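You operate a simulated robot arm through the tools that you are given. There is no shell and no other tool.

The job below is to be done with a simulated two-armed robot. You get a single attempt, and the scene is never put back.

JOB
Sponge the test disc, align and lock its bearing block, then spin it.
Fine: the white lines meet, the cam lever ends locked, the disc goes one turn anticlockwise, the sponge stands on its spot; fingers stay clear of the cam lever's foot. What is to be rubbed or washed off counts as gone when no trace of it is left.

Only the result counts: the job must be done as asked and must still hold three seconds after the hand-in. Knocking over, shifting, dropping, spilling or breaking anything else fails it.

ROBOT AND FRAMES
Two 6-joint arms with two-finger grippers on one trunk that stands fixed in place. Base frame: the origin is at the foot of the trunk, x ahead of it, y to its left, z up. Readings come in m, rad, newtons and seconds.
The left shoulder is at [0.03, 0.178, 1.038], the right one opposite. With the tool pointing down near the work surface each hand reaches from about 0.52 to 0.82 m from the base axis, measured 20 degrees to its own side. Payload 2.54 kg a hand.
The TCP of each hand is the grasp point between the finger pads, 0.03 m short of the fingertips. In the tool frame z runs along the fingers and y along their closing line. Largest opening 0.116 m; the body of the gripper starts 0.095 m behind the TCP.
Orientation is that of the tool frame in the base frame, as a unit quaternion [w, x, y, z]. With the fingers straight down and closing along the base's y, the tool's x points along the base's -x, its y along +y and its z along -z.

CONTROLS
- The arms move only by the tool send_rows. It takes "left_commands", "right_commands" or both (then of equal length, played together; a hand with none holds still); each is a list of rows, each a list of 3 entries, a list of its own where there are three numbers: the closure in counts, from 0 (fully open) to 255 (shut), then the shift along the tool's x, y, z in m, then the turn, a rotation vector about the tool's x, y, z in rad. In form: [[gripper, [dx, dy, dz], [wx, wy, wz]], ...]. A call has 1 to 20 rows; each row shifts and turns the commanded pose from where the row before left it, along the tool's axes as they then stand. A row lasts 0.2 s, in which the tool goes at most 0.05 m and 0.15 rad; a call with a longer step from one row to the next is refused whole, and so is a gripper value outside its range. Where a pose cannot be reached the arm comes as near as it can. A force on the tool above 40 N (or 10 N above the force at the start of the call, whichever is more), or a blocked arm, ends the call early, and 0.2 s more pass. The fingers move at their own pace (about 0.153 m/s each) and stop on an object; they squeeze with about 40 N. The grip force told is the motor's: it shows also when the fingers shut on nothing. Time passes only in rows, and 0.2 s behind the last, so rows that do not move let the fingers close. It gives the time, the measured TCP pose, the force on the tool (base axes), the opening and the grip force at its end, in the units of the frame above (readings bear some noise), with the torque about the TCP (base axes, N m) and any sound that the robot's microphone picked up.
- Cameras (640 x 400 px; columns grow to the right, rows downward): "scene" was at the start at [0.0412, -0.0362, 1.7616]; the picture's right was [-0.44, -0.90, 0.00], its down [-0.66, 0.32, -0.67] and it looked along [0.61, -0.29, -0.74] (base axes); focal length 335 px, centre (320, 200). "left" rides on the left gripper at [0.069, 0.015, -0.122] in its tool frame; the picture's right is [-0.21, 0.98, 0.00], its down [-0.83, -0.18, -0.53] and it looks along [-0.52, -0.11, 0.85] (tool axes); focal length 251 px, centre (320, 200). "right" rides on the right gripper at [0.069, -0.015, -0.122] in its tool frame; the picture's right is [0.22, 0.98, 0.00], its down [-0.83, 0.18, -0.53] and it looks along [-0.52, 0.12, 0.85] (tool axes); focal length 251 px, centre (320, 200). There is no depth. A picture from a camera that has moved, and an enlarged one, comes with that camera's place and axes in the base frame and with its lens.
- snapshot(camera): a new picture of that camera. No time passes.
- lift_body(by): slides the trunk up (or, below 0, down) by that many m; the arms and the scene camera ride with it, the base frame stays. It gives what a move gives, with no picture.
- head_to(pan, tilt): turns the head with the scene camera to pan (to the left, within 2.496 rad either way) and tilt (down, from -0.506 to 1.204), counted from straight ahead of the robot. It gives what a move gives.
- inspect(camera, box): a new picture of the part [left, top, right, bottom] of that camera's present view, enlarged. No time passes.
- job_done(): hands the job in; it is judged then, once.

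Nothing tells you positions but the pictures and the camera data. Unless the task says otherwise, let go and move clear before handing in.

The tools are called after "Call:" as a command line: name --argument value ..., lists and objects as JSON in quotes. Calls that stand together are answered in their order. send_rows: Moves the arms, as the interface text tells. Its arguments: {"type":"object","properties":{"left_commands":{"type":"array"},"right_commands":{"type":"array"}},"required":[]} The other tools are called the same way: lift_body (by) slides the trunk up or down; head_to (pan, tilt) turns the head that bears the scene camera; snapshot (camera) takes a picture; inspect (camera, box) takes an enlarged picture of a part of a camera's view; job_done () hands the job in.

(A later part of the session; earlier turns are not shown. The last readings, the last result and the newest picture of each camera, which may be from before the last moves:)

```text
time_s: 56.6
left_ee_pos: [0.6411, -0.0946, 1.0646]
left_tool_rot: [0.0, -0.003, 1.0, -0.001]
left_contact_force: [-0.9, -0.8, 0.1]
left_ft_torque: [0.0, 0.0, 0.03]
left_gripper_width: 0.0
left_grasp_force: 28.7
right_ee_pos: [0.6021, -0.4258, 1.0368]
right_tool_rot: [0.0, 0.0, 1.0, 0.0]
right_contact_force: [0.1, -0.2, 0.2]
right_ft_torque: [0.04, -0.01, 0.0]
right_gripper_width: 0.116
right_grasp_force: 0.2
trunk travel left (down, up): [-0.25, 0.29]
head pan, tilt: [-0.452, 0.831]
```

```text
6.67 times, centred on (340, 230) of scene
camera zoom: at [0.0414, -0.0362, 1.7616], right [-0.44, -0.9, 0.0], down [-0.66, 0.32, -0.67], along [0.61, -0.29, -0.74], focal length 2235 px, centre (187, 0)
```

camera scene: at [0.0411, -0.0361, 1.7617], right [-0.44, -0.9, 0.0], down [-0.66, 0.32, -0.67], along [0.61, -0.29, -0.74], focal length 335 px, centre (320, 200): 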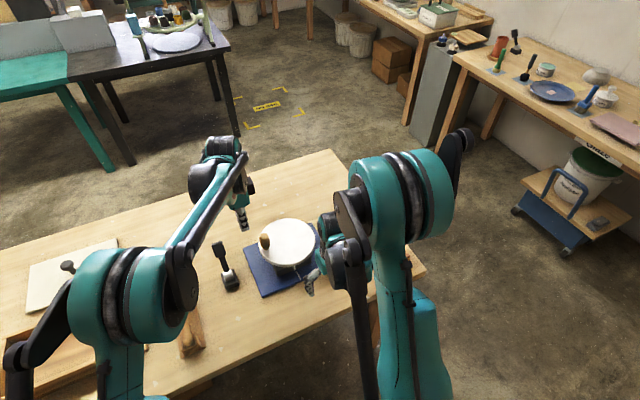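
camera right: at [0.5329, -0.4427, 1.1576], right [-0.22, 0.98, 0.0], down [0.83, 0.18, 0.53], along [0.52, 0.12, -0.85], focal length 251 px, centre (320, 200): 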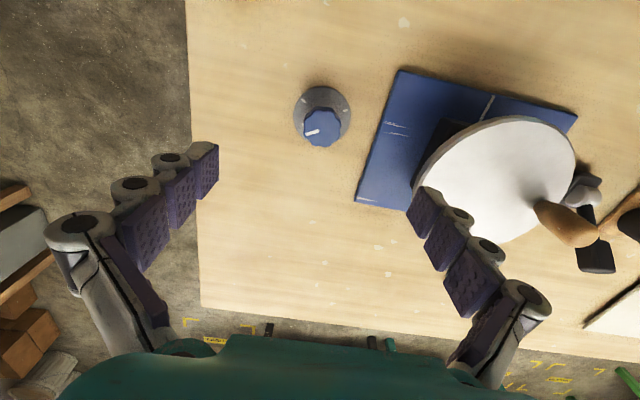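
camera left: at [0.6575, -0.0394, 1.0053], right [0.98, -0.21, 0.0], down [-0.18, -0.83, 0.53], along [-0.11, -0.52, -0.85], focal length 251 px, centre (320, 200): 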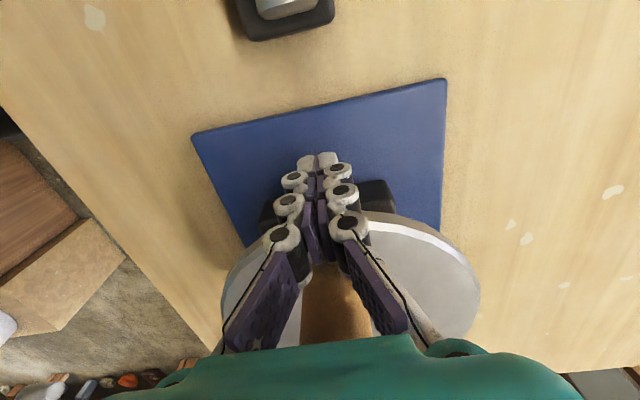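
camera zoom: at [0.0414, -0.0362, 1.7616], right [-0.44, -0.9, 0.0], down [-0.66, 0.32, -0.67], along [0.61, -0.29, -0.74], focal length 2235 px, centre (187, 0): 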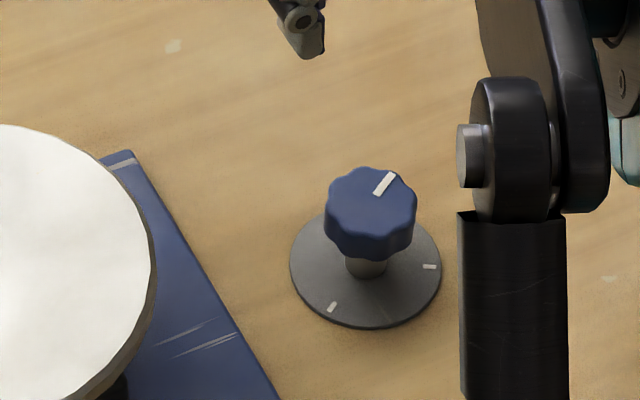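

The knob and the lever flank the blue plate evenly, so the knob very likely drives the block sideways. I set the left camera in front of the lines again and lower the open right hand around the knob at (0.620, -0.422).

Call:
send_rows --left_commands '[[255, [0.0407, -0.0162, 0], [0, 0, 0]], [255, [0.0407, -0.0162, 0], [0, 0, 0]], [255, [0.0407, -0.0162, 0], [0, 0, 0]], [128, [0.0407, -0.0162, 0], [0, 0, 0]], [0, [0.0407, -0.0162, 0], [0, 0, 0]], [0, [0, 0, 0.043], [0, 0, 0]], [0, [0, 0, 0.043], [0, 0, 0]], [0, [0, 0, 0.043], [0, 0, 0]]]' --right_commands '[[0, [-0.009, 0.002, 0], [0, 0, 0]], [0, [-0.009, 0.002, 0], [0, 0, 0]], [0, [0, 0, 0.04], [0, 0, 0]], [0, [0, 0, 0.04], [0, 0, 0]], [0, [0, 0, 0.04], [0, 0, 0]], [0, [0, 0, 0.02], [0, 0, 0]], [0, [0, 0, 0], [0, 0, 0]], [0, [0, 0, 0], [0, 0, 0]]]'

Call:
snapshot --camera "right"

Call:
inspect --camera "left" --box '[270, 180, 370, 270]'

```text
time_s: 58.4
left_ee_pos: [0.437, -0.1758, 0.9329]
left_tool_rot: [-0.001, 0.001, 1.0, 0.001]
left_contact_force: [0.8, 1.1, -0.5]
left_ft_torque: [0.02, 0.04, -0.01]
left_gripper_width: 0.1159
left_grasp_force: 0.0
right_ee_pos: [0.6206, -0.422, 0.8952]
right_tool_rot: [-0.001, 0.001, 1.0, 0.001]
right_contact_force: [0.2, -0.3, -1.1]
right_ft_torque: [0.05, 0.05, -0.01]
right_gripper_width: 0.1155
right_grasp_force: 0.0
trunk travel left (down, up): [-0.25, 0.29]
head pan, tilt: [-0.452, 0.831]
```

```text
taken
camera right: at [0.5509, -0.4387, 1.0167], right [-0.22, 0.98, 0.0], down [0.83, 0.18, 0.53], along [0.52, 0.12, -0.85], focal length 251 px, centre (320, 200)
```

right: 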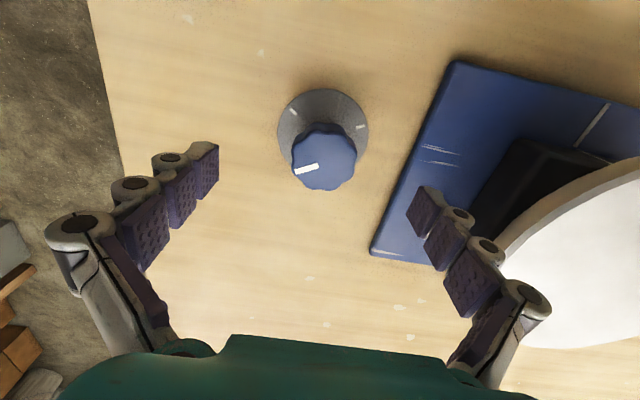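

```text
4.44 times, centred on (320, 225) of left
camera zoom: at [0.3701, -0.1606, 1.055], right [0.21, 0.98, 0.0], down [0.83, -0.18, 0.53], along [0.52, -0.11, -0.85], focal length 1118 px, centre (320, 89)
```

zoom: 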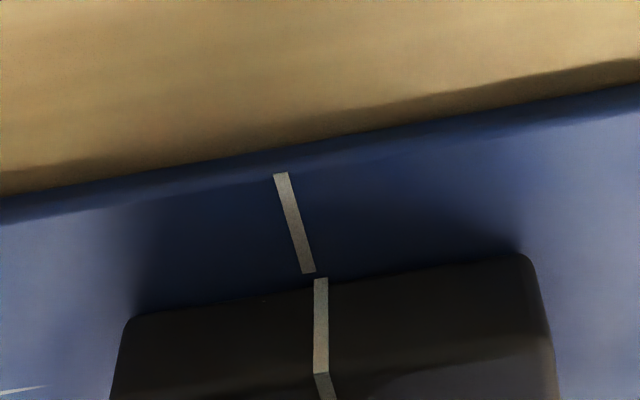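

The knob is centred between the fingers. I lower and close on it.

Call:
send_rows --right_commands '[[0, [0, 0.001, 0.03], [0, 0, 0]], [0, [0, 0, 0.02], [0, 0, 0]], [0, [0, 0, 0.003], [0, 0, 0]], [120, [0, 0, 0], [0, 0, 0]], [180, [0, 0, 0], [0, 0, 0]], [255, [0, 0, 0], [0, 0, 0]], [255, [0, 0, 0], [0, 0, 0]]]'

Call:
snapshot --camera "right"

```text
time_s: 60.0
left_ee_pos: [0.4355, -0.1756, 0.9351]
left_tool_rot: [0.0, 0.0, 1.0, 0.0]
left_contact_force: [0.8, -0.2, -0.2]
left_ft_torque: [0.01, 0.0, -0.04]
left_gripper_width: 0.1158
left_grasp_force: 0.0
right_ee_pos: [0.6198, -0.4185, 0.8426]
right_tool_rot: [0.0, -0.001, 1.0, 0.0]
right_contact_force: [0.7, 4.0, -0.8]
right_ft_torque: [0.17, -0.44, 0.04]
right_gripper_width: 0.045
right_grasp_force: 45.0
trunk travel left (down, up): [-0.25, 0.29]
head pan, tilt: [-0.452, 0.831]
```

```text
taken
camera right: at [0.5505, -0.436, 0.9641], right [-0.22, 0.98, 0.0], down [0.83, 0.18, 0.53], along [0.52, 0.12, -0.85], focal length 251 px, centre (320, 200)
```

right: 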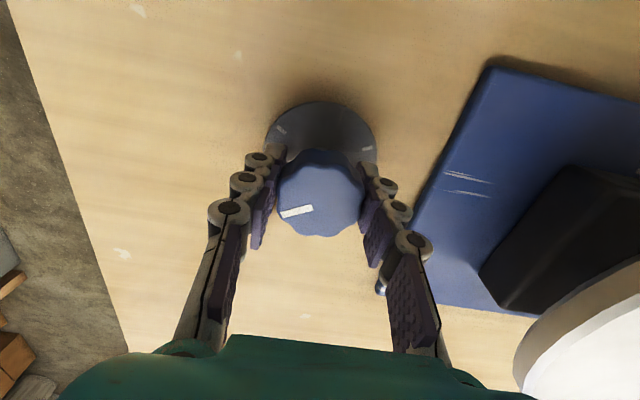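

Call:
send_rows --right_commands '[[255, [0, 0, 0], [0, 0, 0.1]], [255, [0, 0, 0], [0, 0, 0.1]], [255, [0, 0, 0], [0, 0, 0.1]], [255, [0, 0, 0], [0, 0, 0]]]'

Call:
inspect --camera "left" --box '[270, 180, 370, 270]'

Call:
snapshot --camera "right"

```text
time_s: 61.0
left_ee_pos: [0.4373, -0.1752, 0.935]
left_tool_rot: [0.0, 0.0, 1.0, 0.0]
left_contact_force: [-0.3, -0.4, -1.1]
left_ft_torque: [0.03, 0.01, 0.01]
left_gripper_width: 0.1158
left_grasp_force: 0.1
right_ee_pos: [0.6193, -0.4198, 0.8424]
right_tool_rot: [0.0, 0.15, 0.989, -0.001]
right_contact_force: [8.8, 2.2, 7.5]
right_ft_torque: [0.29, 0.6, 0.02]
right_gripper_width: 0.0449
right_grasp_force: 44.7
trunk travel left (down, up): [-0.25, 0.29]
head pan, tilt: [-0.452, 0.831]
```

```text
4.44 times, centred on (320, 225) of left
camera zoom: at [0.3696, -0.1597, 1.056], right [0.21, 0.98, 0.0], down [0.83, -0.18, 0.53], along [0.52, -0.11, -0.85], focal length 1118 px, centre (320, 89)
```

zoom: 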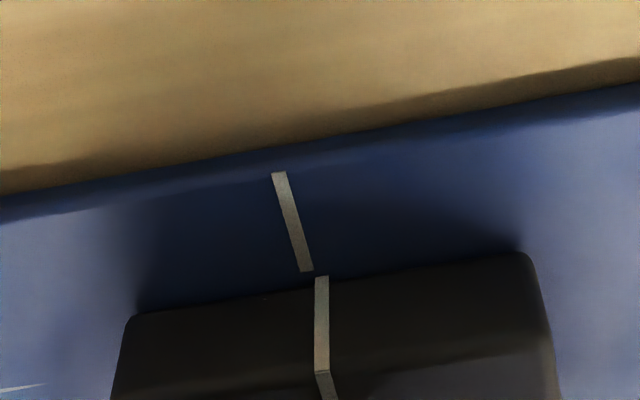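

```text
taken
camera right: at [0.5491, -0.4145, 0.9641], right [0.08, 1.0, 0.0], down [0.84, -0.07, 0.53], along [0.53, -0.05, -0.85], focal length 251 px, centre (320, 200)
```

right: 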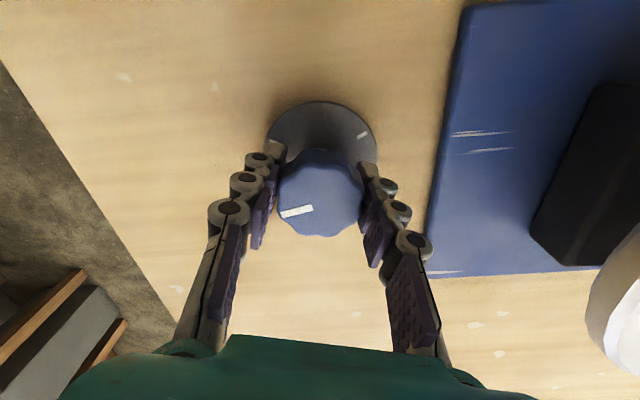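

The knob does drive the block: 0.3 rad clockwise moved it about 1.2 mm further left. I turn it back the other way, about 0.9 rad, and check.

Call:
send_rows --right_commands '[[255, [0, 0, 0], [0, 0, -0.1]], [255, [0, 0, 0], [0, 0, -0.1]], [255, [0, 0, 0], [0, 0, -0.1]], [255, [0, 0, 0], [0, 0, -0.1]], [255, [0, 0, 0], [0, 0, -0.1]], [255, [0, 0, 0], [0, 0, -0.1]], [255, [0, 0, 0], [0, 0, -0.1]], [255, [0, 0, 0], [0, 0, -0.1]], [255, [0, 0, 0], [0, 0, -0.1]], [255, [0, 0, 0], [0, 0, 0]]]'

Call:
inspect --camera "left" --box '[270, 180, 370, 270]'

Call:
snapshot --camera "right"

```text
time_s: 63.2
left_ee_pos: [0.4372, -0.1751, 0.9341]
left_tool_rot: [0.0, 0.0, 1.0, 0.001]
left_contact_force: [-0.8, 0.2, 0.4]
left_ft_torque: [0.01, 0.0, -0.01]
left_gripper_width: 0.1162
left_grasp_force: 0.2
right_ee_pos: [0.6195, -0.4205, 0.843]
right_tool_rot: [0.0, -0.296, 0.955, 0.001]
right_contact_force: [11.0, -5.9, 7.3]
right_ft_torque: [-0.12, -0.33, 0.03]
right_gripper_width: 0.0449
right_grasp_force: 44.9
trunk travel left (down, up): [-0.25, 0.29]
head pan, tilt: [-0.452, 0.831]
```

```text
4.44 times, centred on (320, 225) of left
camera zoom: at [0.3696, -0.1603, 1.0558], right [0.21, 0.98, 0.0], down [0.83, -0.18, 0.53], along [0.52, -0.11, -0.85], focal length 1118 px, centre (320, 89)
```

zoom: 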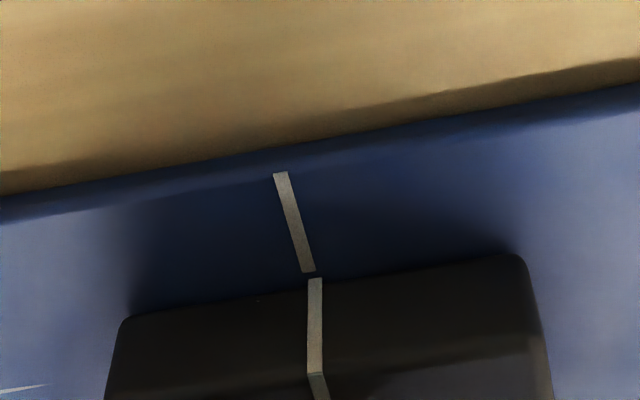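

```text
taken
camera right: at [0.5708, -0.4729, 0.9635], right [-0.73, 0.68, 0.0], down [0.58, 0.62, 0.53], along [0.36, 0.39, -0.85], focal length 251 px, centre (320, 200)
```

right: 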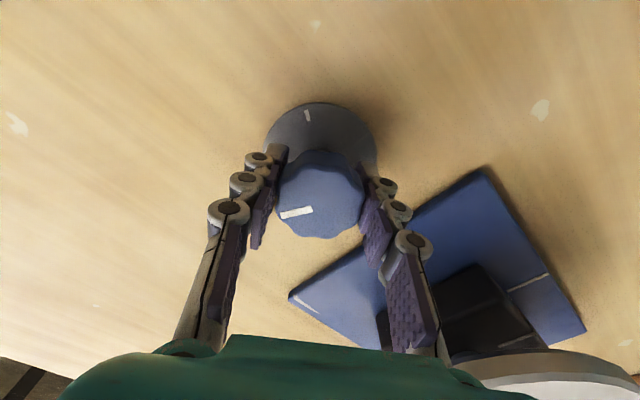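

Good: the offset is down to about 1.4 mm, at roughly 3.2 mm per radian. I turn another 0.4 rad.

Call:
send_rows --right_commands '[[255, [0, 0, 0], [0, 0, -0.1]], [255, [0, 0, 0], [0, 0, -0.1]], [255, [0, 0, 0], [0, 0, -0.1]], [255, [0, 0, 0], [0, 0, -0.1]], [255, [0, 0, 0], [0, 0, 0]]]'

Call:
inspect --camera "left" --box '[270, 180, 370, 270]'

Call:
inspect --camera "left" --box '[300, 215, 340, 255]'

```text
time_s: 64.4
left_ee_pos: [0.4364, -0.1765, 0.9337]
left_tool_rot: [0.001, 0.0, 1.0, 0.0]
left_contact_force: [0.0, 0.1, 0.0]
left_ft_torque: [0.0, 0.0, 0.0]
left_gripper_width: 0.1158
left_grasp_force: 0.0
right_ee_pos: [0.6193, -0.4214, 0.8417]
right_tool_rot: [0.001, -0.48, 0.877, 0.001]
right_contact_force: [16.2, -13.7, 14.0]
right_ft_torque: [-0.23, -0.14, 0.01]
right_gripper_width: 0.0452
right_grasp_force: 45.1
trunk travel left (down, up): [-0.25, 0.29]
head pan, tilt: [-0.452, 0.831]
```

```text
4.44 times, centred on (320, 225) of left
camera zoom: at [0.3697, -0.1606, 1.0557], right [0.21, 0.98, 0.0], down [0.83, -0.18, 0.53], along [0.52, -0.11, -0.85], focal length 1118 px, centre (320, 89)
```

zoom: 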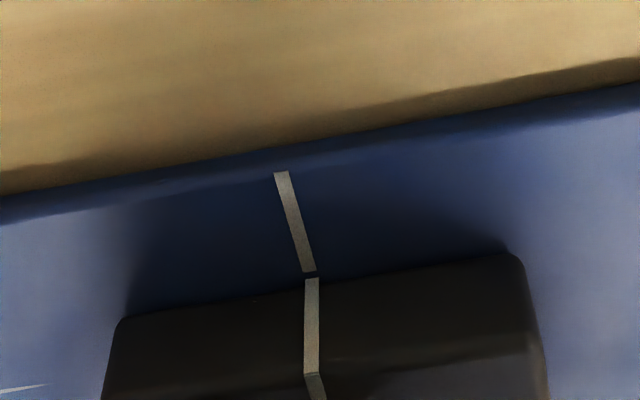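

```text
10.00 times, centred on (320, 235) of left
camera zoom: at [0.3697, -0.1606, 1.0557], right [0.21, 0.98, 0.0], down [0.83, -0.18, 0.53], along [0.52, -0.11, -0.85], focal length 2514 px, centre (320, -150)
```

zoom: 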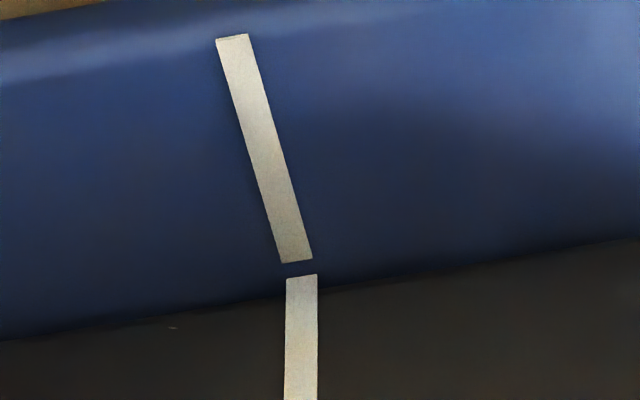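

The lines now practically meet; by comparing both earlier viewpoints I estimate about 0.3 mm left. I turn a last 0.08 rad, open the fingers and rise, then check again.

Call:
send_rows --right_commands '[[255, [0, 0, 0], [0, 0, -0.08]], [255, [0, 0, 0], [0, 0, 0]], [200, [0, 0, 0], [0, 0, 0]], [100, [0, 0, 0], [0, 0, 0]], [0, [0, 0, 0], [0, 0, 0]], [0, [0, 0, 0], [0, 0, 0]], [0, [0, 0, -0.02], [0, 0, 0]], [0, [0, 0, -0.04], [0, 0, 0]], [0, [0, 0, -0.04], [0, 0, 0]], [0, [0, 0, -0.04], [0, 0, 0]]]'

Call:
inspect --camera "left" --box '[300, 215, 340, 255]'

Call:
inspect --camera "scene" --box '[240, 210, 380, 310]'

Call:
snapshot --camera "right"

```text
time_s: 66.6
left_ee_pos: [0.4363, -0.1753, 0.9345]
left_tool_rot: [-0.001, 0.0, 1.0, 0.001]
left_contact_force: [-0.3, 0.3, 0.5]
left_ft_torque: [-0.01, -0.04, 0.02]
left_gripper_width: 0.1161
left_grasp_force: 0.1
right_ee_pos: [0.6192, -0.4183, 0.9828]
right_tool_rot: [0.0, -0.515, 0.857, 0.001]
right_contact_force: [-1.2, 0.2, 0.6]
right_ft_torque: [-0.03, -0.01, 0.04]
right_gripper_width: 0.1159
right_grasp_force: 0.1
trunk travel left (down, up): [-0.25, 0.29]
head pan, tilt: [-0.452, 0.831]
```

```text
10.00 times, centred on (320, 235) of left
camera zoom: at [0.3685, -0.1597, 1.0563], right [0.21, 0.98, 0.0], down [0.83, -0.18, 0.53], along [0.52, -0.11, -0.85], focal length 2514 px, centre (320, -150)
```

zoom: 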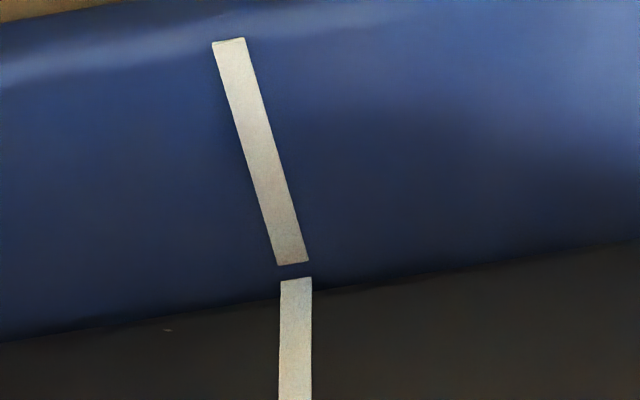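

```text
4.00 times, centred on (310, 260) of scene
camera zoom: at [0.0402, -0.0355, 1.7617], right [-0.44, -0.9, 0.0], down [-0.66, 0.32, -0.67], along [0.61, -0.29, -0.74], focal length 1341 px, centre (360, -40)
```

zoom: 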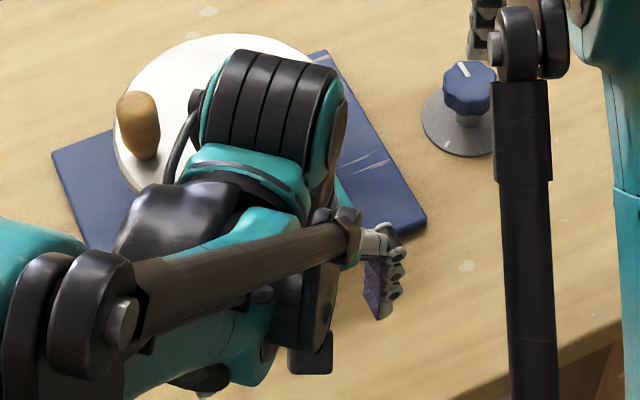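

```text
taken
camera right: at [0.5992, -0.4878, 1.1046], right [-0.96, 0.27, 0.0], down [0.23, 0.81, 0.53], along [0.14, 0.51, -0.85], focal length 251 px, centre (320, 200)
```

right: 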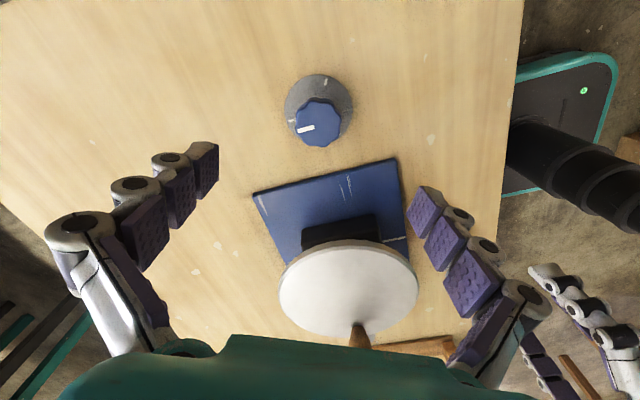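

The knob kept its setting and the lines meet within a fraction of a millimetre in this view. I check from the other side with the right camera while the left hand goes to look at the lever.

Call:
send_rows --left_commands '[[0, [0, 0, -0.04], [0, 0, 0]], [0, [0, 0, -0.04], [0, 0, 0]], [0, [0, 0, -0.04], [0, 0, 0]], [0, [-0.031, 0.033, 0], [0, 0, 0]], [0, [-0.031, 0.033, 0], [0, 0, 0]], [0, [-0.031, 0.033, 0], [0, 0, 0]], [0, [-0.031, 0.033, 0], [0, 0, 0]], [0, [-0.031, 0.033, 0], [0, 0, 0]], [0, [0, 0, 0], [0, 0, 0]], [0, [0, 0, 0], [0, 0, 0]], [0, [0, 0, 0], [0, 0, 0]], [0, [0, 0, 0], [0, 0, 0]], [0, [0, 0, 0], [0, 0, 0]]]' --right_commands '[[0, [0, 0, 0], [0, 0, 0.15]], [0, [0, 0, 0], [0, 0, 0.15]], [0, [0, 0, 0], [0, 0, 0.15]], [0, [0, 0, 0], [0, 0, 0.15]], [0, [0, 0, 0], [0, 0, 0.15]], [0, [0, 0, 0], [0, 0, 0.15]], [0, [0, 0, 0], [0, 0, 0.15]], [0, [0, 0, 0], [0, 0, 0.03]], [0, [0.0372, 0.0314, 0.009], [0, 0, 0]], [0, [0.0372, 0.0314, 0.009], [0, 0, 0]], [0, [0.0372, 0.0314, 0.009], [0, 0, 0]], [0, [0.0372, 0.0314, 0.009], [0, 0, 0]], [0, [0.0372, 0.0314, 0.009], [0, 0, 0]]]'

Call:
snapshot --camera "left"

Call:
inspect --camera "right" --box '[310, 215, 350, 255]'

Call:
snapshot --camera "right"

Call:
snapshot --camera "scene"

```text
time_s: 69.4
left_ee_pos: [0.5902, -0.0059, 1.055]
left_tool_rot: [0.0, 0.001, 1.0, 0.0]
left_contact_force: [0.0, -0.7, 0.8]
left_ft_torque: [0.0, -0.02, -0.03]
left_gripper_width: 0.116
left_grasp_force: 0.1
right_ee_pos: [0.4316, -0.2611, 0.9386]
right_tool_rot: [0.001, -0.001, 1.0, 0.001]
right_contact_force: [0.1, 0.5, 0.3]
right_ft_torque: [0.02, -0.02, -0.04]
right_gripper_width: 0.1162
right_grasp_force: 0.0
trunk travel left (down, up): [-0.25, 0.29]
head pan, tilt: [-0.452, 0.831]
```

```text
taken
camera left: at [0.5229, 0.0082, 1.1768], right [0.21, 0.98, 0.0], down [0.83, -0.18, 0.53], along [0.52, -0.11, -0.85], focal length 251 px, centre (320, 200)
```

left: 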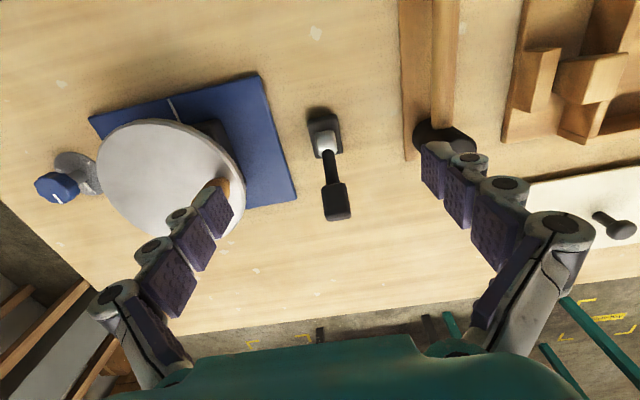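

```text
10.00 times, centred on (330, 235) of right
camera zoom: at [0.363, -0.277, 1.0598], right [-0.22, 0.98, 0.0], down [0.83, 0.18, 0.53], along [0.52, 0.11, -0.85], focal length 2514 px, centre (220, -150)
```

zoom: 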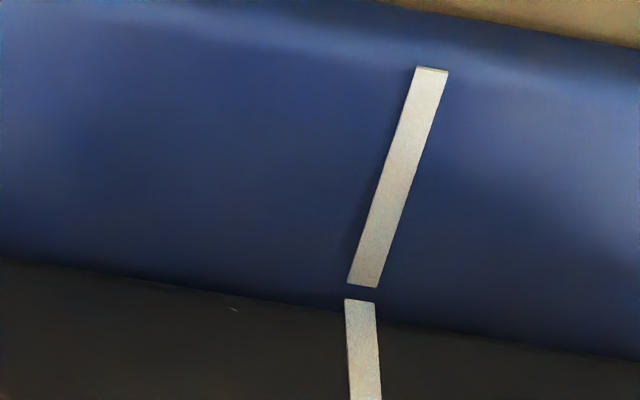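

```text
taken
camera right: at [0.363, -0.277, 1.0598], right [-0.22, 0.98, 0.0], down [0.83, 0.18, 0.53], along [0.52, 0.11, -0.85], focal length 251 px, centre (320, 200)
```

right: 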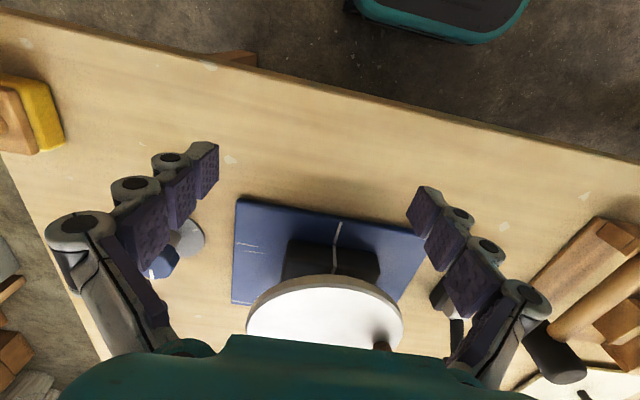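

```text
taken
camera scene: at [0.0403, -0.035, 1.7617], right [-0.44, -0.9, 0.0], down [-0.66, 0.32, -0.67], along [0.61, -0.29, -0.74], focal length 335 px, centre (320, 200)
```

scene: 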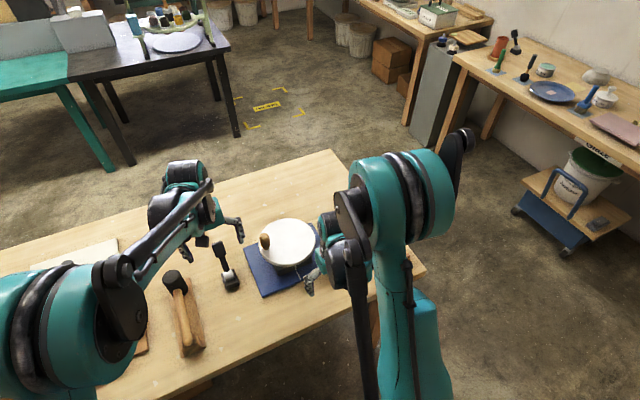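

Both viewpoints agree that the lines meet within about 0.2 mm. Now a close look at the lever.

Call:
inspect --camera "left" --box '[280, 90, 380, 240]'

Call:
inspect --camera "scene" --box '[195, 230, 260, 300]'

```text
2.67 times, centred on (330, 165) of left
camera zoom: at [0.5229, 0.0082, 1.1768], right [0.21, 0.98, 0.0], down [0.83, -0.18, 0.53], along [0.52, -0.11, -0.85], focal length 670 px, centre (293, 293)
```

zoom: 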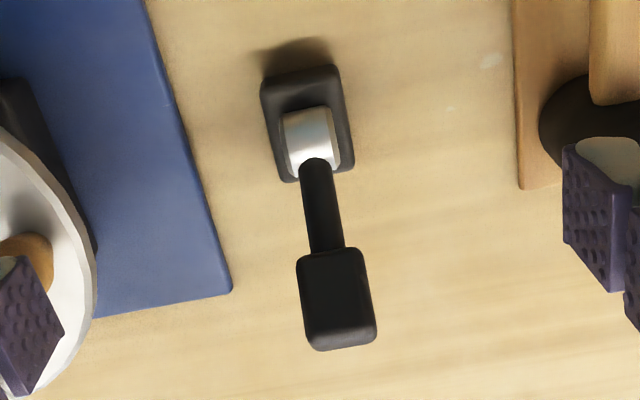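

```text
5.71 times, centred on (228, 265) of scene
camera zoom: at [0.0403, -0.035, 1.7617], right [-0.44, -0.9, 0.0], down [-0.66, 0.32, -0.67], along [0.61, -0.29, -0.74], focal length 1916 px, centre (849, -171)
```

zoom: 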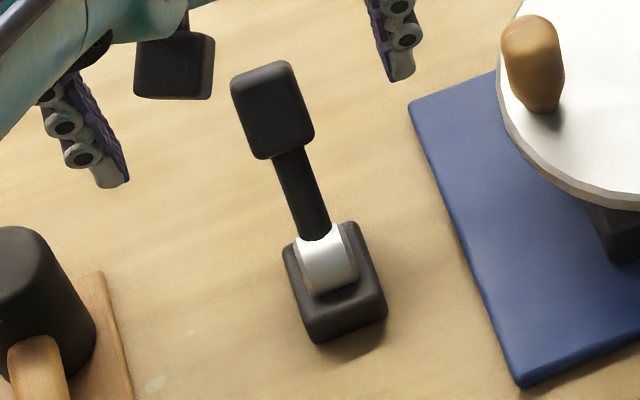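

The lever's grip centre is near (0.70, -0.009, 0.897) at about 50° above horizontal, its pivot near (0.642, 0.832). I close the left fingers and bring them behind and above the grip, then push it along its arc outward and down.

Call:
send_rows --left_commands '[[128, [0, 0, 0], [0, 0, 0]], [255, [0, 0, 0], [0, 0, 0]], [255, [-0.026, -0.001, 0.02], [0, 0, 0]], [255, [-0.026, -0.001, 0.02], [0, 0, 0]], [255, [-0.026, -0.001, 0.02], [0, 0, 0]], [255, [0, 0, 0.02], [0, 0, 0]], [255, [0, 0, 0.02], [0, 0, 0]], [255, [0, 0, 0], [0, 0, 0]]]'

Call:
inspect --camera "scene" --box '[190, 210, 290, 300]'

Call:
snapshot --camera "left"

Call:
snapshot --camera "right"

```text
time_s: 71.2
left_ee_pos: [0.6709, -0.013, 0.9546]
left_tool_rot: [0.0, 0.0, 1.0, 0.0]
left_contact_force: [0.4, -0.2, 0.6]
left_ft_torque: [0.0, -0.03, -0.01]
left_gripper_width: 0.0
left_grasp_force: 29.0
right_ee_pos: [0.4333, -0.2615, 0.9388]
right_tool_rot: [0.0, -0.001, 1.0, 0.0]
right_contact_force: [0.2, -0.1, 0.2]
right_ft_torque: [-0.02, 0.01, 0.01]
right_gripper_width: 0.1161
right_grasp_force: 0.0
trunk travel left (down, up): [-0.25, 0.29]
head pan, tilt: [-0.452, 0.831]
```

```text
4.44 times, centred on (240, 255) of scene
camera zoom: at [0.0406, -0.0361, 1.7617], right [-0.44, -0.9, 0.0], down [-0.66, 0.32, -0.67], along [0.61, -0.29, -0.74], focal length 1490 px, centre (676, -44)
```

zoom: 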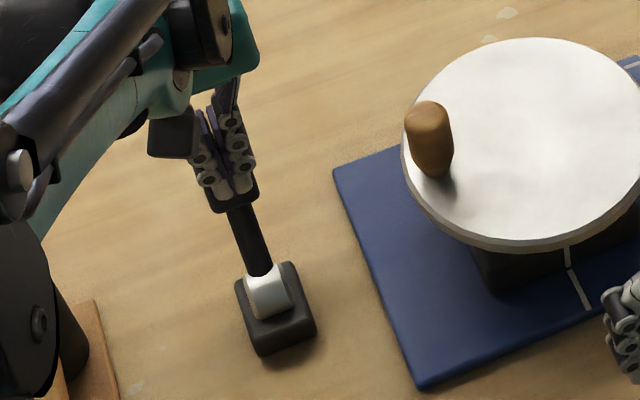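

```text
taken
camera left: at [0.6034, 0.0033, 1.0761], right [0.21, 0.98, 0.0], down [0.83, -0.18, 0.53], along [0.52, -0.11, -0.85], focal length 251 px, centre (320, 200)
```

left: 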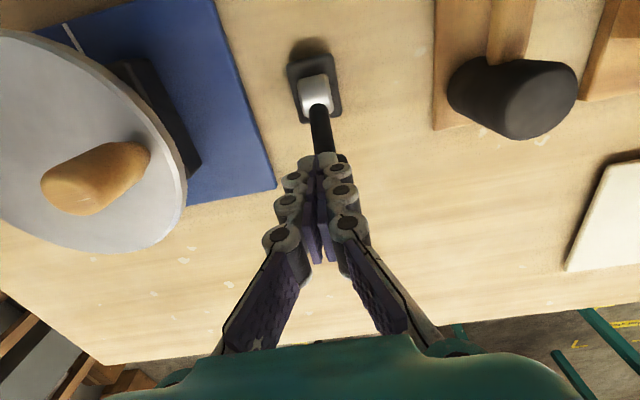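

```text
taken
camera right: at [0.3638, -0.278, 1.0595], right [-0.22, 0.98, 0.0], down [0.83, 0.18, 0.53], along [0.52, 0.12, -0.85], focal length 251 px, centre (320, 200)
```

right: 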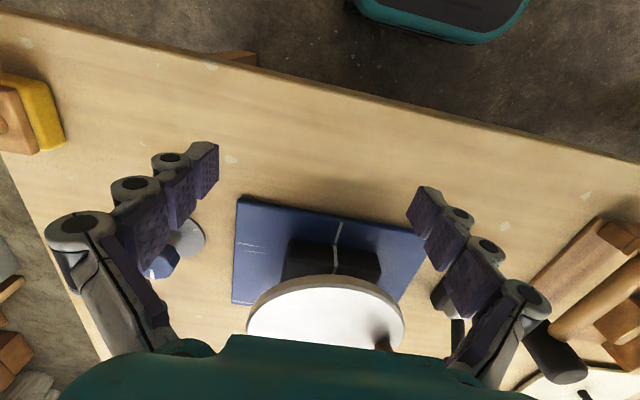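

Call:
send_rows --left_commands '[[255, [-0.005, 0.001, 0.007], [0, 0, 0]], [255, [-0.005, 0.001, 0.006], [0, 0, 0]], [255, [-0.006, 0.001, 0.005], [0, 0, 0]], [255, [0, 0, 0], [0, 0, 0]]]'

Call:
inspect --camera "scene" --box '[190, 210, 290, 300]'

```text
time_s: 72.0
left_ee_pos: [0.6787, -0.01, 0.9436]
left_tool_rot: [-0.004, 0.0, 1.0, 0.0]
left_contact_force: [-22.0, 0.9, 30.9]
left_ft_torque: [0.13, 0.28, -0.09]
left_gripper_width: 0.0061
left_grasp_force: 28.3
right_ee_pos: [0.43, -0.2625, 0.9413]
right_tool_rot: [0.002, -0.001, 1.0, -0.001]
right_contact_force: [-0.1, 1.0, 0.8]
right_ft_torque: [-0.01, 0.01, 0.01]
right_gripper_width: 0.1161
right_grasp_force: 0.1
trunk travel left (down, up): [-0.25, 0.29]
head pan, tilt: [-0.452, 0.831]
stopped in row 3 (left hand): the force on the tool passed its limit at 48 N (the readings are from after the stop); the commanded pose is now the measured one
```

```text
4.44 times, centred on (240, 255) of scene
camera zoom: at [0.0355, -0.0358, 1.7621], right [-0.44, -0.9, 0.0], down [-0.66, 0.32, -0.68], along [0.61, -0.29, -0.74], focal length 1490 px, centre (676, -44)
```

zoom: 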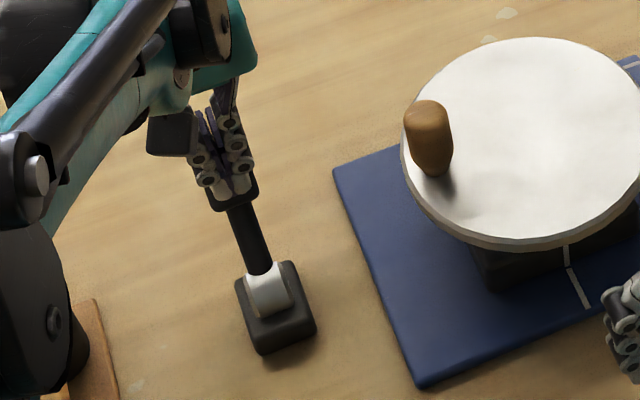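

The lever is against a stop that way, so that's its open end; locking must be the swing up and over toward the robot. I rise, open the fingers and pinch the grip from both sides (±y), well above the foot.

Call:
send_rows --left_commands '[[255, [0.004, 0, -0.02], [0, 0, 0]], [255, [0, 0, -0.03], [0, 0, 0]], [100, [-0.01, 0, 0], [0, 0, 0]], [0, [-0.016, 0, 0], [0, 0, 0]], [0, [0, 0, 0], [0, 0, 0]], [0, [0, 0, 0], [0, 0, 0]]]'

Call:
snapshot --camera "left"

Call:
inspect --camera "scene" --box '[190, 210, 290, 300]'

```text
time_s: 73.4
left_ee_pos: [0.7052, -0.0105, 0.9908]
left_tool_rot: [-0.002, 0.001, 1.0, 0.0]
left_contact_force: [-0.3, -0.4, 0.0]
left_ft_torque: [0.01, -0.03, 0.05]
left_gripper_width: 0.116
left_grasp_force: 0.1
right_ee_pos: [0.4335, -0.2621, 0.9367]
right_tool_rot: [0.0, -0.001, 1.0, 0.0]
right_contact_force: [0.3, 0.5, -0.9]
right_ft_torque: [-0.04, -0.01, -0.04]
right_gripper_width: 0.1158
right_grasp_force: 0.0
trunk travel left (down, up): [-0.25, 0.29]
head pan, tilt: [-0.452, 0.831]
```

```text
taken
camera left: at [0.6382, 0.0056, 1.1124], right [0.22, 0.98, 0.0], down [0.83, -0.18, 0.53], along [0.52, -0.11, -0.85], focal length 251 px, centre (320, 200)
```

left: 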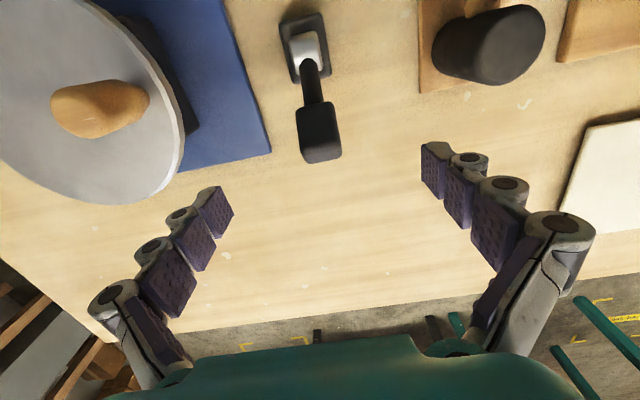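

```text
4.44 times, centred on (240, 255) of scene
camera zoom: at [0.0414, -0.0362, 1.7616], right [-0.44, -0.9, 0.0], down [-0.66, 0.32, -0.67], along [0.61, -0.29, -0.74], focal length 1490 px, centre (676, -44)
```

zoom: 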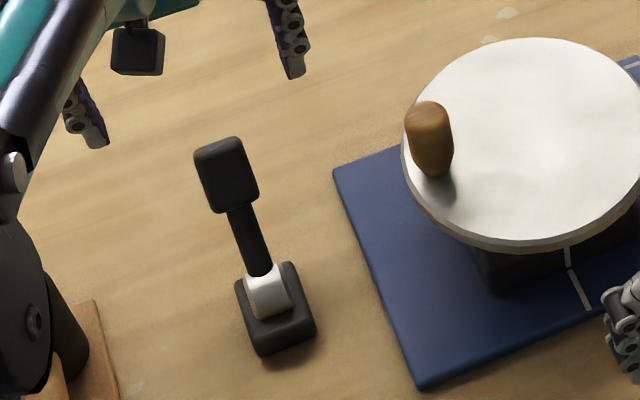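

Call:
send_rows --left_commands '[[0, [0.003, 0, 0.03], [0, 0, 0]], [0, [0, 0, 0.03], [0, 0, 0]], [0, [0, 0, 0.027], [0, 0, 0]], [120, [0, 0, 0], [0, 0, 0]], [200, [0, 0, 0], [0, 0, 0]], [255, [0, 0, 0], [0, 0, 0]], [255, [0, 0, 0], [0, 0, 0]]]'

Call:
inspect --camera "scene" --box '[190, 210, 290, 300]'

Call:
snapshot --camera "left"

```text
time_s: 75.0
left_ee_pos: [0.7017, -0.01, 0.9038]
left_tool_rot: [-0.003, -0.001, 1.0, 0.0]
left_contact_force: [1.6, 0.7, 3.5]
left_ft_torque: [-0.04, -0.06, 0.0]
left_gripper_width: 0.038
left_grasp_force: 44.7
right_ee_pos: [0.4323, -0.262, 0.9384]
right_tool_rot: [-0.001, -0.002, 1.0, 0.0]
right_contact_force: [-0.4, -0.2, 0.4]
right_ft_torque: [-0.02, -0.01, 0.0]
right_gripper_width: 0.1159
right_grasp_force: 0.1
trunk travel left (down, up): [-0.25, 0.29]
head pan, tilt: [-0.452, 0.831]
```

```text
4.44 times, centred on (240, 255) of scene
camera zoom: at [0.041, -0.0361, 1.7617], right [-0.44, -0.9, 0.0], down [-0.66, 0.32, -0.67], along [0.61, -0.29, -0.74], focal length 1490 px, centre (676, -44)
```

zoom: 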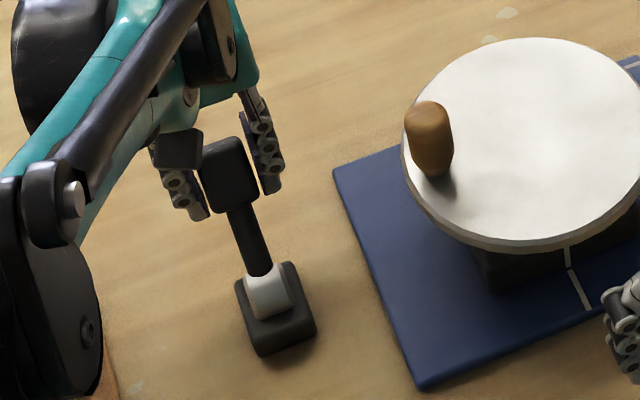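

```text
taken
camera left: at [0.635, 0.0058, 1.0251], right [0.22, 0.98, 0.0], down [0.83, -0.18, 0.53], along [0.52, -0.11, -0.85], focal length 251 px, centre (320, 200)
```

left: 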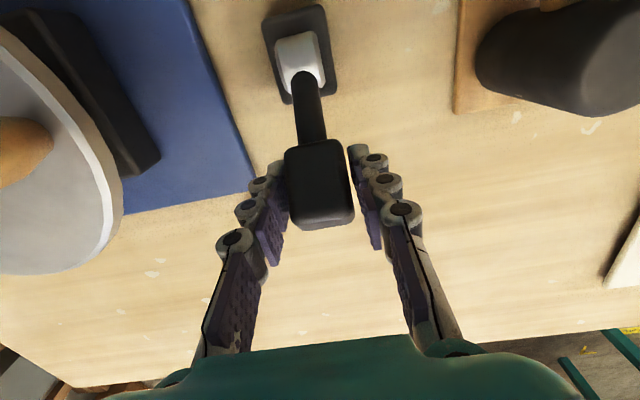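

The grip is pinched. I swing it a few degrees up toward the robot and watch forces.

Call:
send_rows --left_commands '[[255, [0.0075, 0, -0.0056], [0, 0, 0]], [255, [0.0084, 0, -0.0051], [0, 0, 0]], [255, [0.0088, 0, -0.0041], [0, 0, 0]], [255, [0, 0, 0], [0, 0, 0]]]'

Call:
inspect --camera "scene" --box '[190, 210, 290, 300]'

Call:
snapshot --camera "left"

```text
time_s: 76.0
left_ee_pos: [0.6785, -0.0112, 0.9178]
left_tool_rot: [-0.003, 0.0, 1.0, 0.001]
left_contact_force: [15.7, 5.1, 2.6]
left_ft_torque: [0.08, -1.19, 0.07]
left_gripper_width: 0.0383
left_grasp_force: 45.6
right_ee_pos: [0.4345, -0.2616, 0.938]
right_tool_rot: [-0.001, -0.001, 1.0, 0.0]
right_contact_force: [-0.8, -1.2, -0.2]
right_ft_torque: [-0.03, 0.01, -0.01]
right_gripper_width: 0.1158
right_grasp_force: 0.0
trunk travel left (down, up): [-0.25, 0.29]
head pan, tilt: [-0.452, 0.831]
```

```text
4.44 times, centred on (240, 255) of scene
camera zoom: at [0.0435, -0.0353, 1.7617], right [-0.44, -0.9, 0.0], down [-0.67, 0.32, -0.67], along [0.61, -0.29, -0.74], focal length 1490 px, centre (676, -44)
```

zoom: 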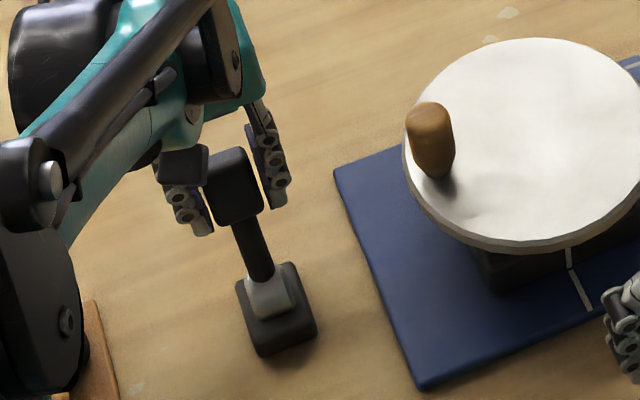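

```text
taken
camera left: at [0.612, 0.0057, 1.0395], right [0.21, 0.98, 0.0], down [0.83, -0.18, 0.53], along [0.52, -0.11, -0.85], focal length 251 px, centre (320, 200)
```

left: 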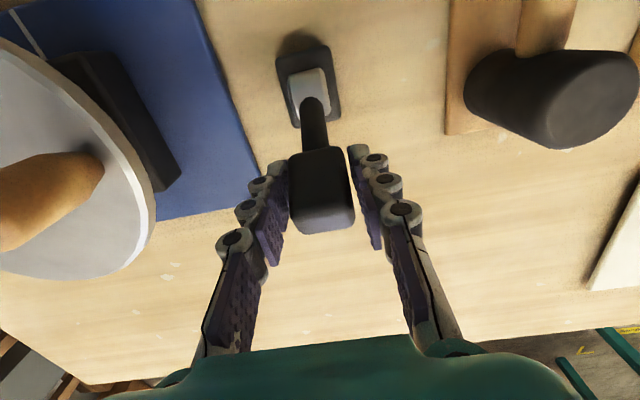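

The lever follows the hand. I continue along the arc to about vertical.

Call:
send_rows --left_commands '[[255, [0.0108, 0, -0.0036], [0, 0, 0]], [255, [0.0128, 0, -0.0025], [0, 0, 0]], [255, [0.013, 0, -0.0007], [0, 0, 0]], [255, [0, 0, 0], [0, 0, 0]]]'

Call:
inspect --camera "scene" --box '[190, 210, 290, 300]'

Call:
snapshot --camera "left"

```text
time_s: 77.0
left_ee_pos: [0.6402, -0.0113, 0.9233]
left_tool_rot: [-0.003, 0.0, 1.0, 0.001]
left_contact_force: [14.4, 5.8, 8.7]
left_ft_torque: [0.0, -1.11, 0.03]
left_gripper_width: 0.038
left_grasp_force: 45.2
right_ee_pos: [0.4335, -0.2609, 0.9385]
right_tool_rot: [0.0, -0.001, 1.0, 0.0]
right_contact_force: [0.1, -0.4, 0.1]
right_ft_torque: [0.03, -0.02, -0.02]
right_gripper_width: 0.116
right_grasp_force: 0.0
trunk travel left (down, up): [-0.25, 0.29]
head pan, tilt: [-0.452, 0.831]
```

```text
4.44 times, centred on (240, 255) of scene
camera zoom: at [0.0421, -0.0353, 1.7617], right [-0.44, -0.9, 0.0], down [-0.66, 0.32, -0.67], along [0.61, -0.29, -0.74], focal length 1490 px, centre (676, -44)
```

zoom: 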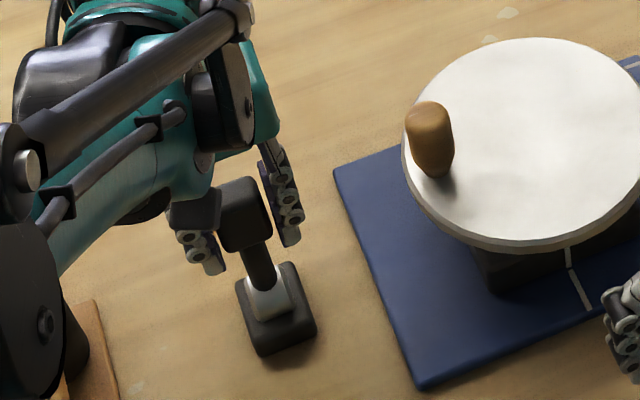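

```text
taken
camera left: at [0.5744, 0.0058, 1.0459], right [0.22, 0.98, 0.0], down [0.83, -0.18, 0.53], along [0.52, -0.12, -0.85], focal length 251 px, centre (320, 200)
```

left: 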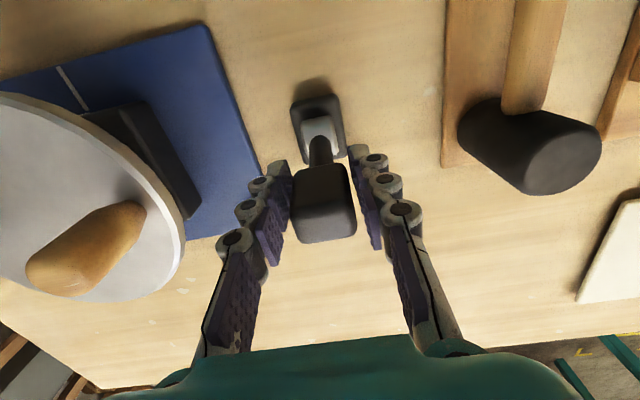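

Call:
send_rows --left_commands '[[255, [0.013, 0, 0.0011], [0, 0, 0]], [255, [0.0127, 0, 0.003], [0, 0, 0]], [255, [0.0122, 0, 0.0047], [0, 0, 0]], [255, [0, 0, 0], [0, 0, 0]]]'

Call:
inspect --camera "scene" --box '[190, 210, 290, 300]'

Call:
snapshot --camera "left"

```text
time_s: 78.0
left_ee_pos: [0.6017, -0.0098, 0.9163]
left_tool_rot: [-0.005, 0.0, 1.0, 0.0]
left_contact_force: [-2.6, 10.3, 0.4]
left_ft_torque: [0.01, 0.18, 0.18]
left_gripper_width: 0.0361
left_grasp_force: 45.3
right_ee_pos: [0.4329, -0.26, 0.9381]
right_tool_rot: [0.0, 0.0, 1.0, -0.001]
right_contact_force: [0.5, 0.4, -0.9]
right_ft_torque: [0.02, 0.04, 0.01]
right_gripper_width: 0.1158
right_grasp_force: 0.0
trunk travel left (down, up): [-0.25, 0.29]
head pan, tilt: [-0.452, 0.831]
```

```text
4.44 times, centred on (240, 255) of scene
camera zoom: at [0.0409, -0.0345, 1.7616], right [-0.44, -0.9, 0.0], down [-0.66, 0.32, -0.67], along [0.61, -0.29, -0.74], focal length 1490 px, centre (676, -44)
```

zoom: 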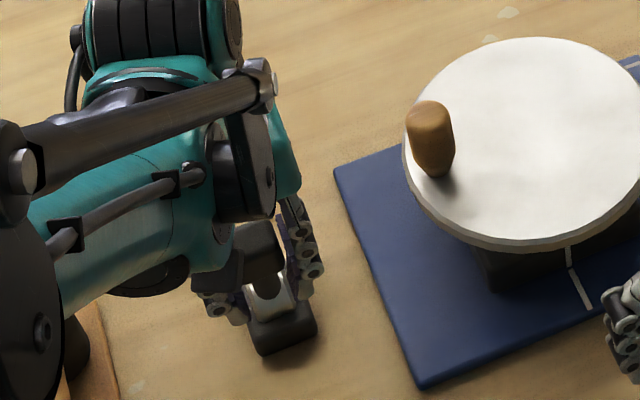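

```text
taken
camera left: at [0.5354, 0.0057, 1.0382], right [0.21, 0.98, 0.0], down [0.83, -0.18, 0.53], along [0.51, -0.11, -0.85], focal length 251 px, centre (320, 200)
```

left: 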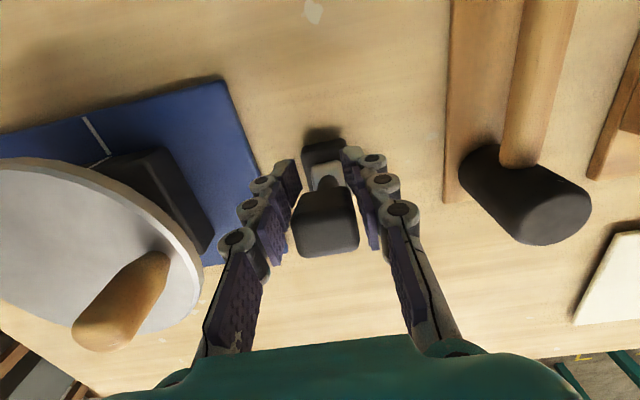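

The fingers slipped a little ahead of the grip near 105°. I open, recentre on the grip and look.

Call:
send_rows --left_commands '[[150, [0, 0, 0], [0, 0, 0]], [60, [0, 0, 0], [0, 0, 0]], [60, [0, 0, -0.03], [0, 0, 0]], [60, [0, 0, 0], [0, 0, 0]]]'

Call:
snapshot --camera "left"

Call:
inspect --camera "left" --box '[260, 80, 380, 260]'

Call:
inspect --camera "scene" --box '[190, 210, 290, 300]'

```text
time_s: 79.0
left_ee_pos: [0.6045, -0.0108, 0.9462]
left_tool_rot: [-0.002, 0.0, 1.0, 0.0]
left_contact_force: [-0.1, 0.2, 0.0]
left_ft_torque: [-0.03, 0.04, -0.02]
left_gripper_width: 0.0888
left_grasp_force: 0.0
right_ee_pos: [0.4341, -0.2614, 0.9375]
right_tool_rot: [0.0, -0.001, 1.0, 0.0]
right_contact_force: [0.0, -0.6, -0.3]
right_ft_torque: [0.0, 0.03, 0.0]
right_gripper_width: 0.1162
right_grasp_force: 0.0
trunk travel left (down, up): [-0.25, 0.29]
head pan, tilt: [-0.452, 0.831]
```

```text
taken
camera left: at [0.5374, 0.0052, 1.0681], right [0.22, 0.98, 0.0], down [0.83, -0.18, 0.53], along [0.52, -0.11, -0.85], focal length 251 px, centre (320, 200)
```

left: 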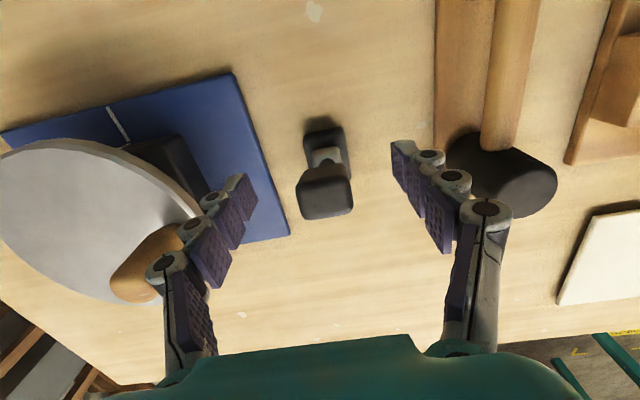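

```text
2.22 times, centred on (320, 170) of left
camera zoom: at [0.5374, 0.0052, 1.0681], right [0.22, 0.98, 0.0], down [0.83, -0.18, 0.53], along [0.52, -0.11, -0.85], focal length 559 px, centre (320, 267)
```

zoom: 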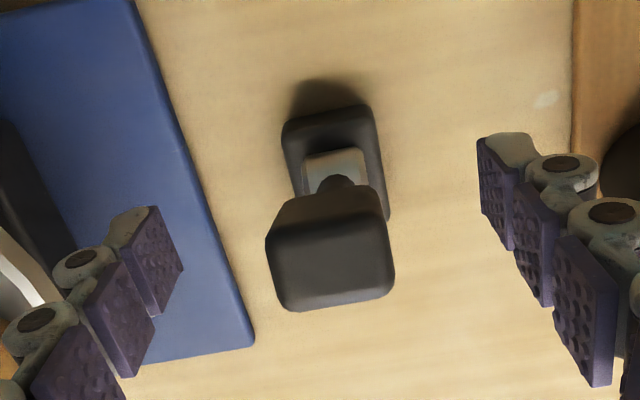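

```text
4.44 times, centred on (240, 255) of scene
camera zoom: at [0.0423, -0.0362, 1.7616], right [-0.44, -0.9, 0.0], down [-0.66, 0.32, -0.67], along [0.61, -0.29, -0.74], focal length 1490 px, centre (676, -44)
```

zoom: 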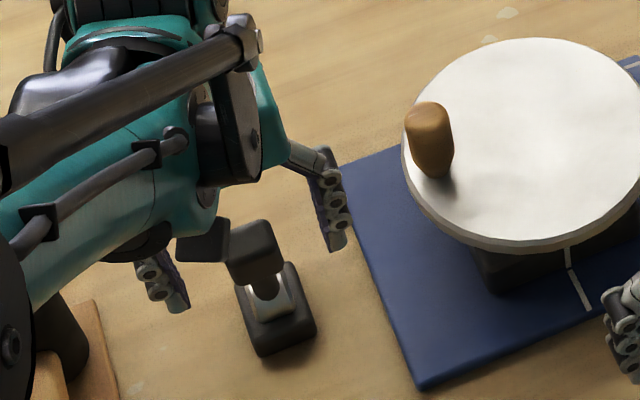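

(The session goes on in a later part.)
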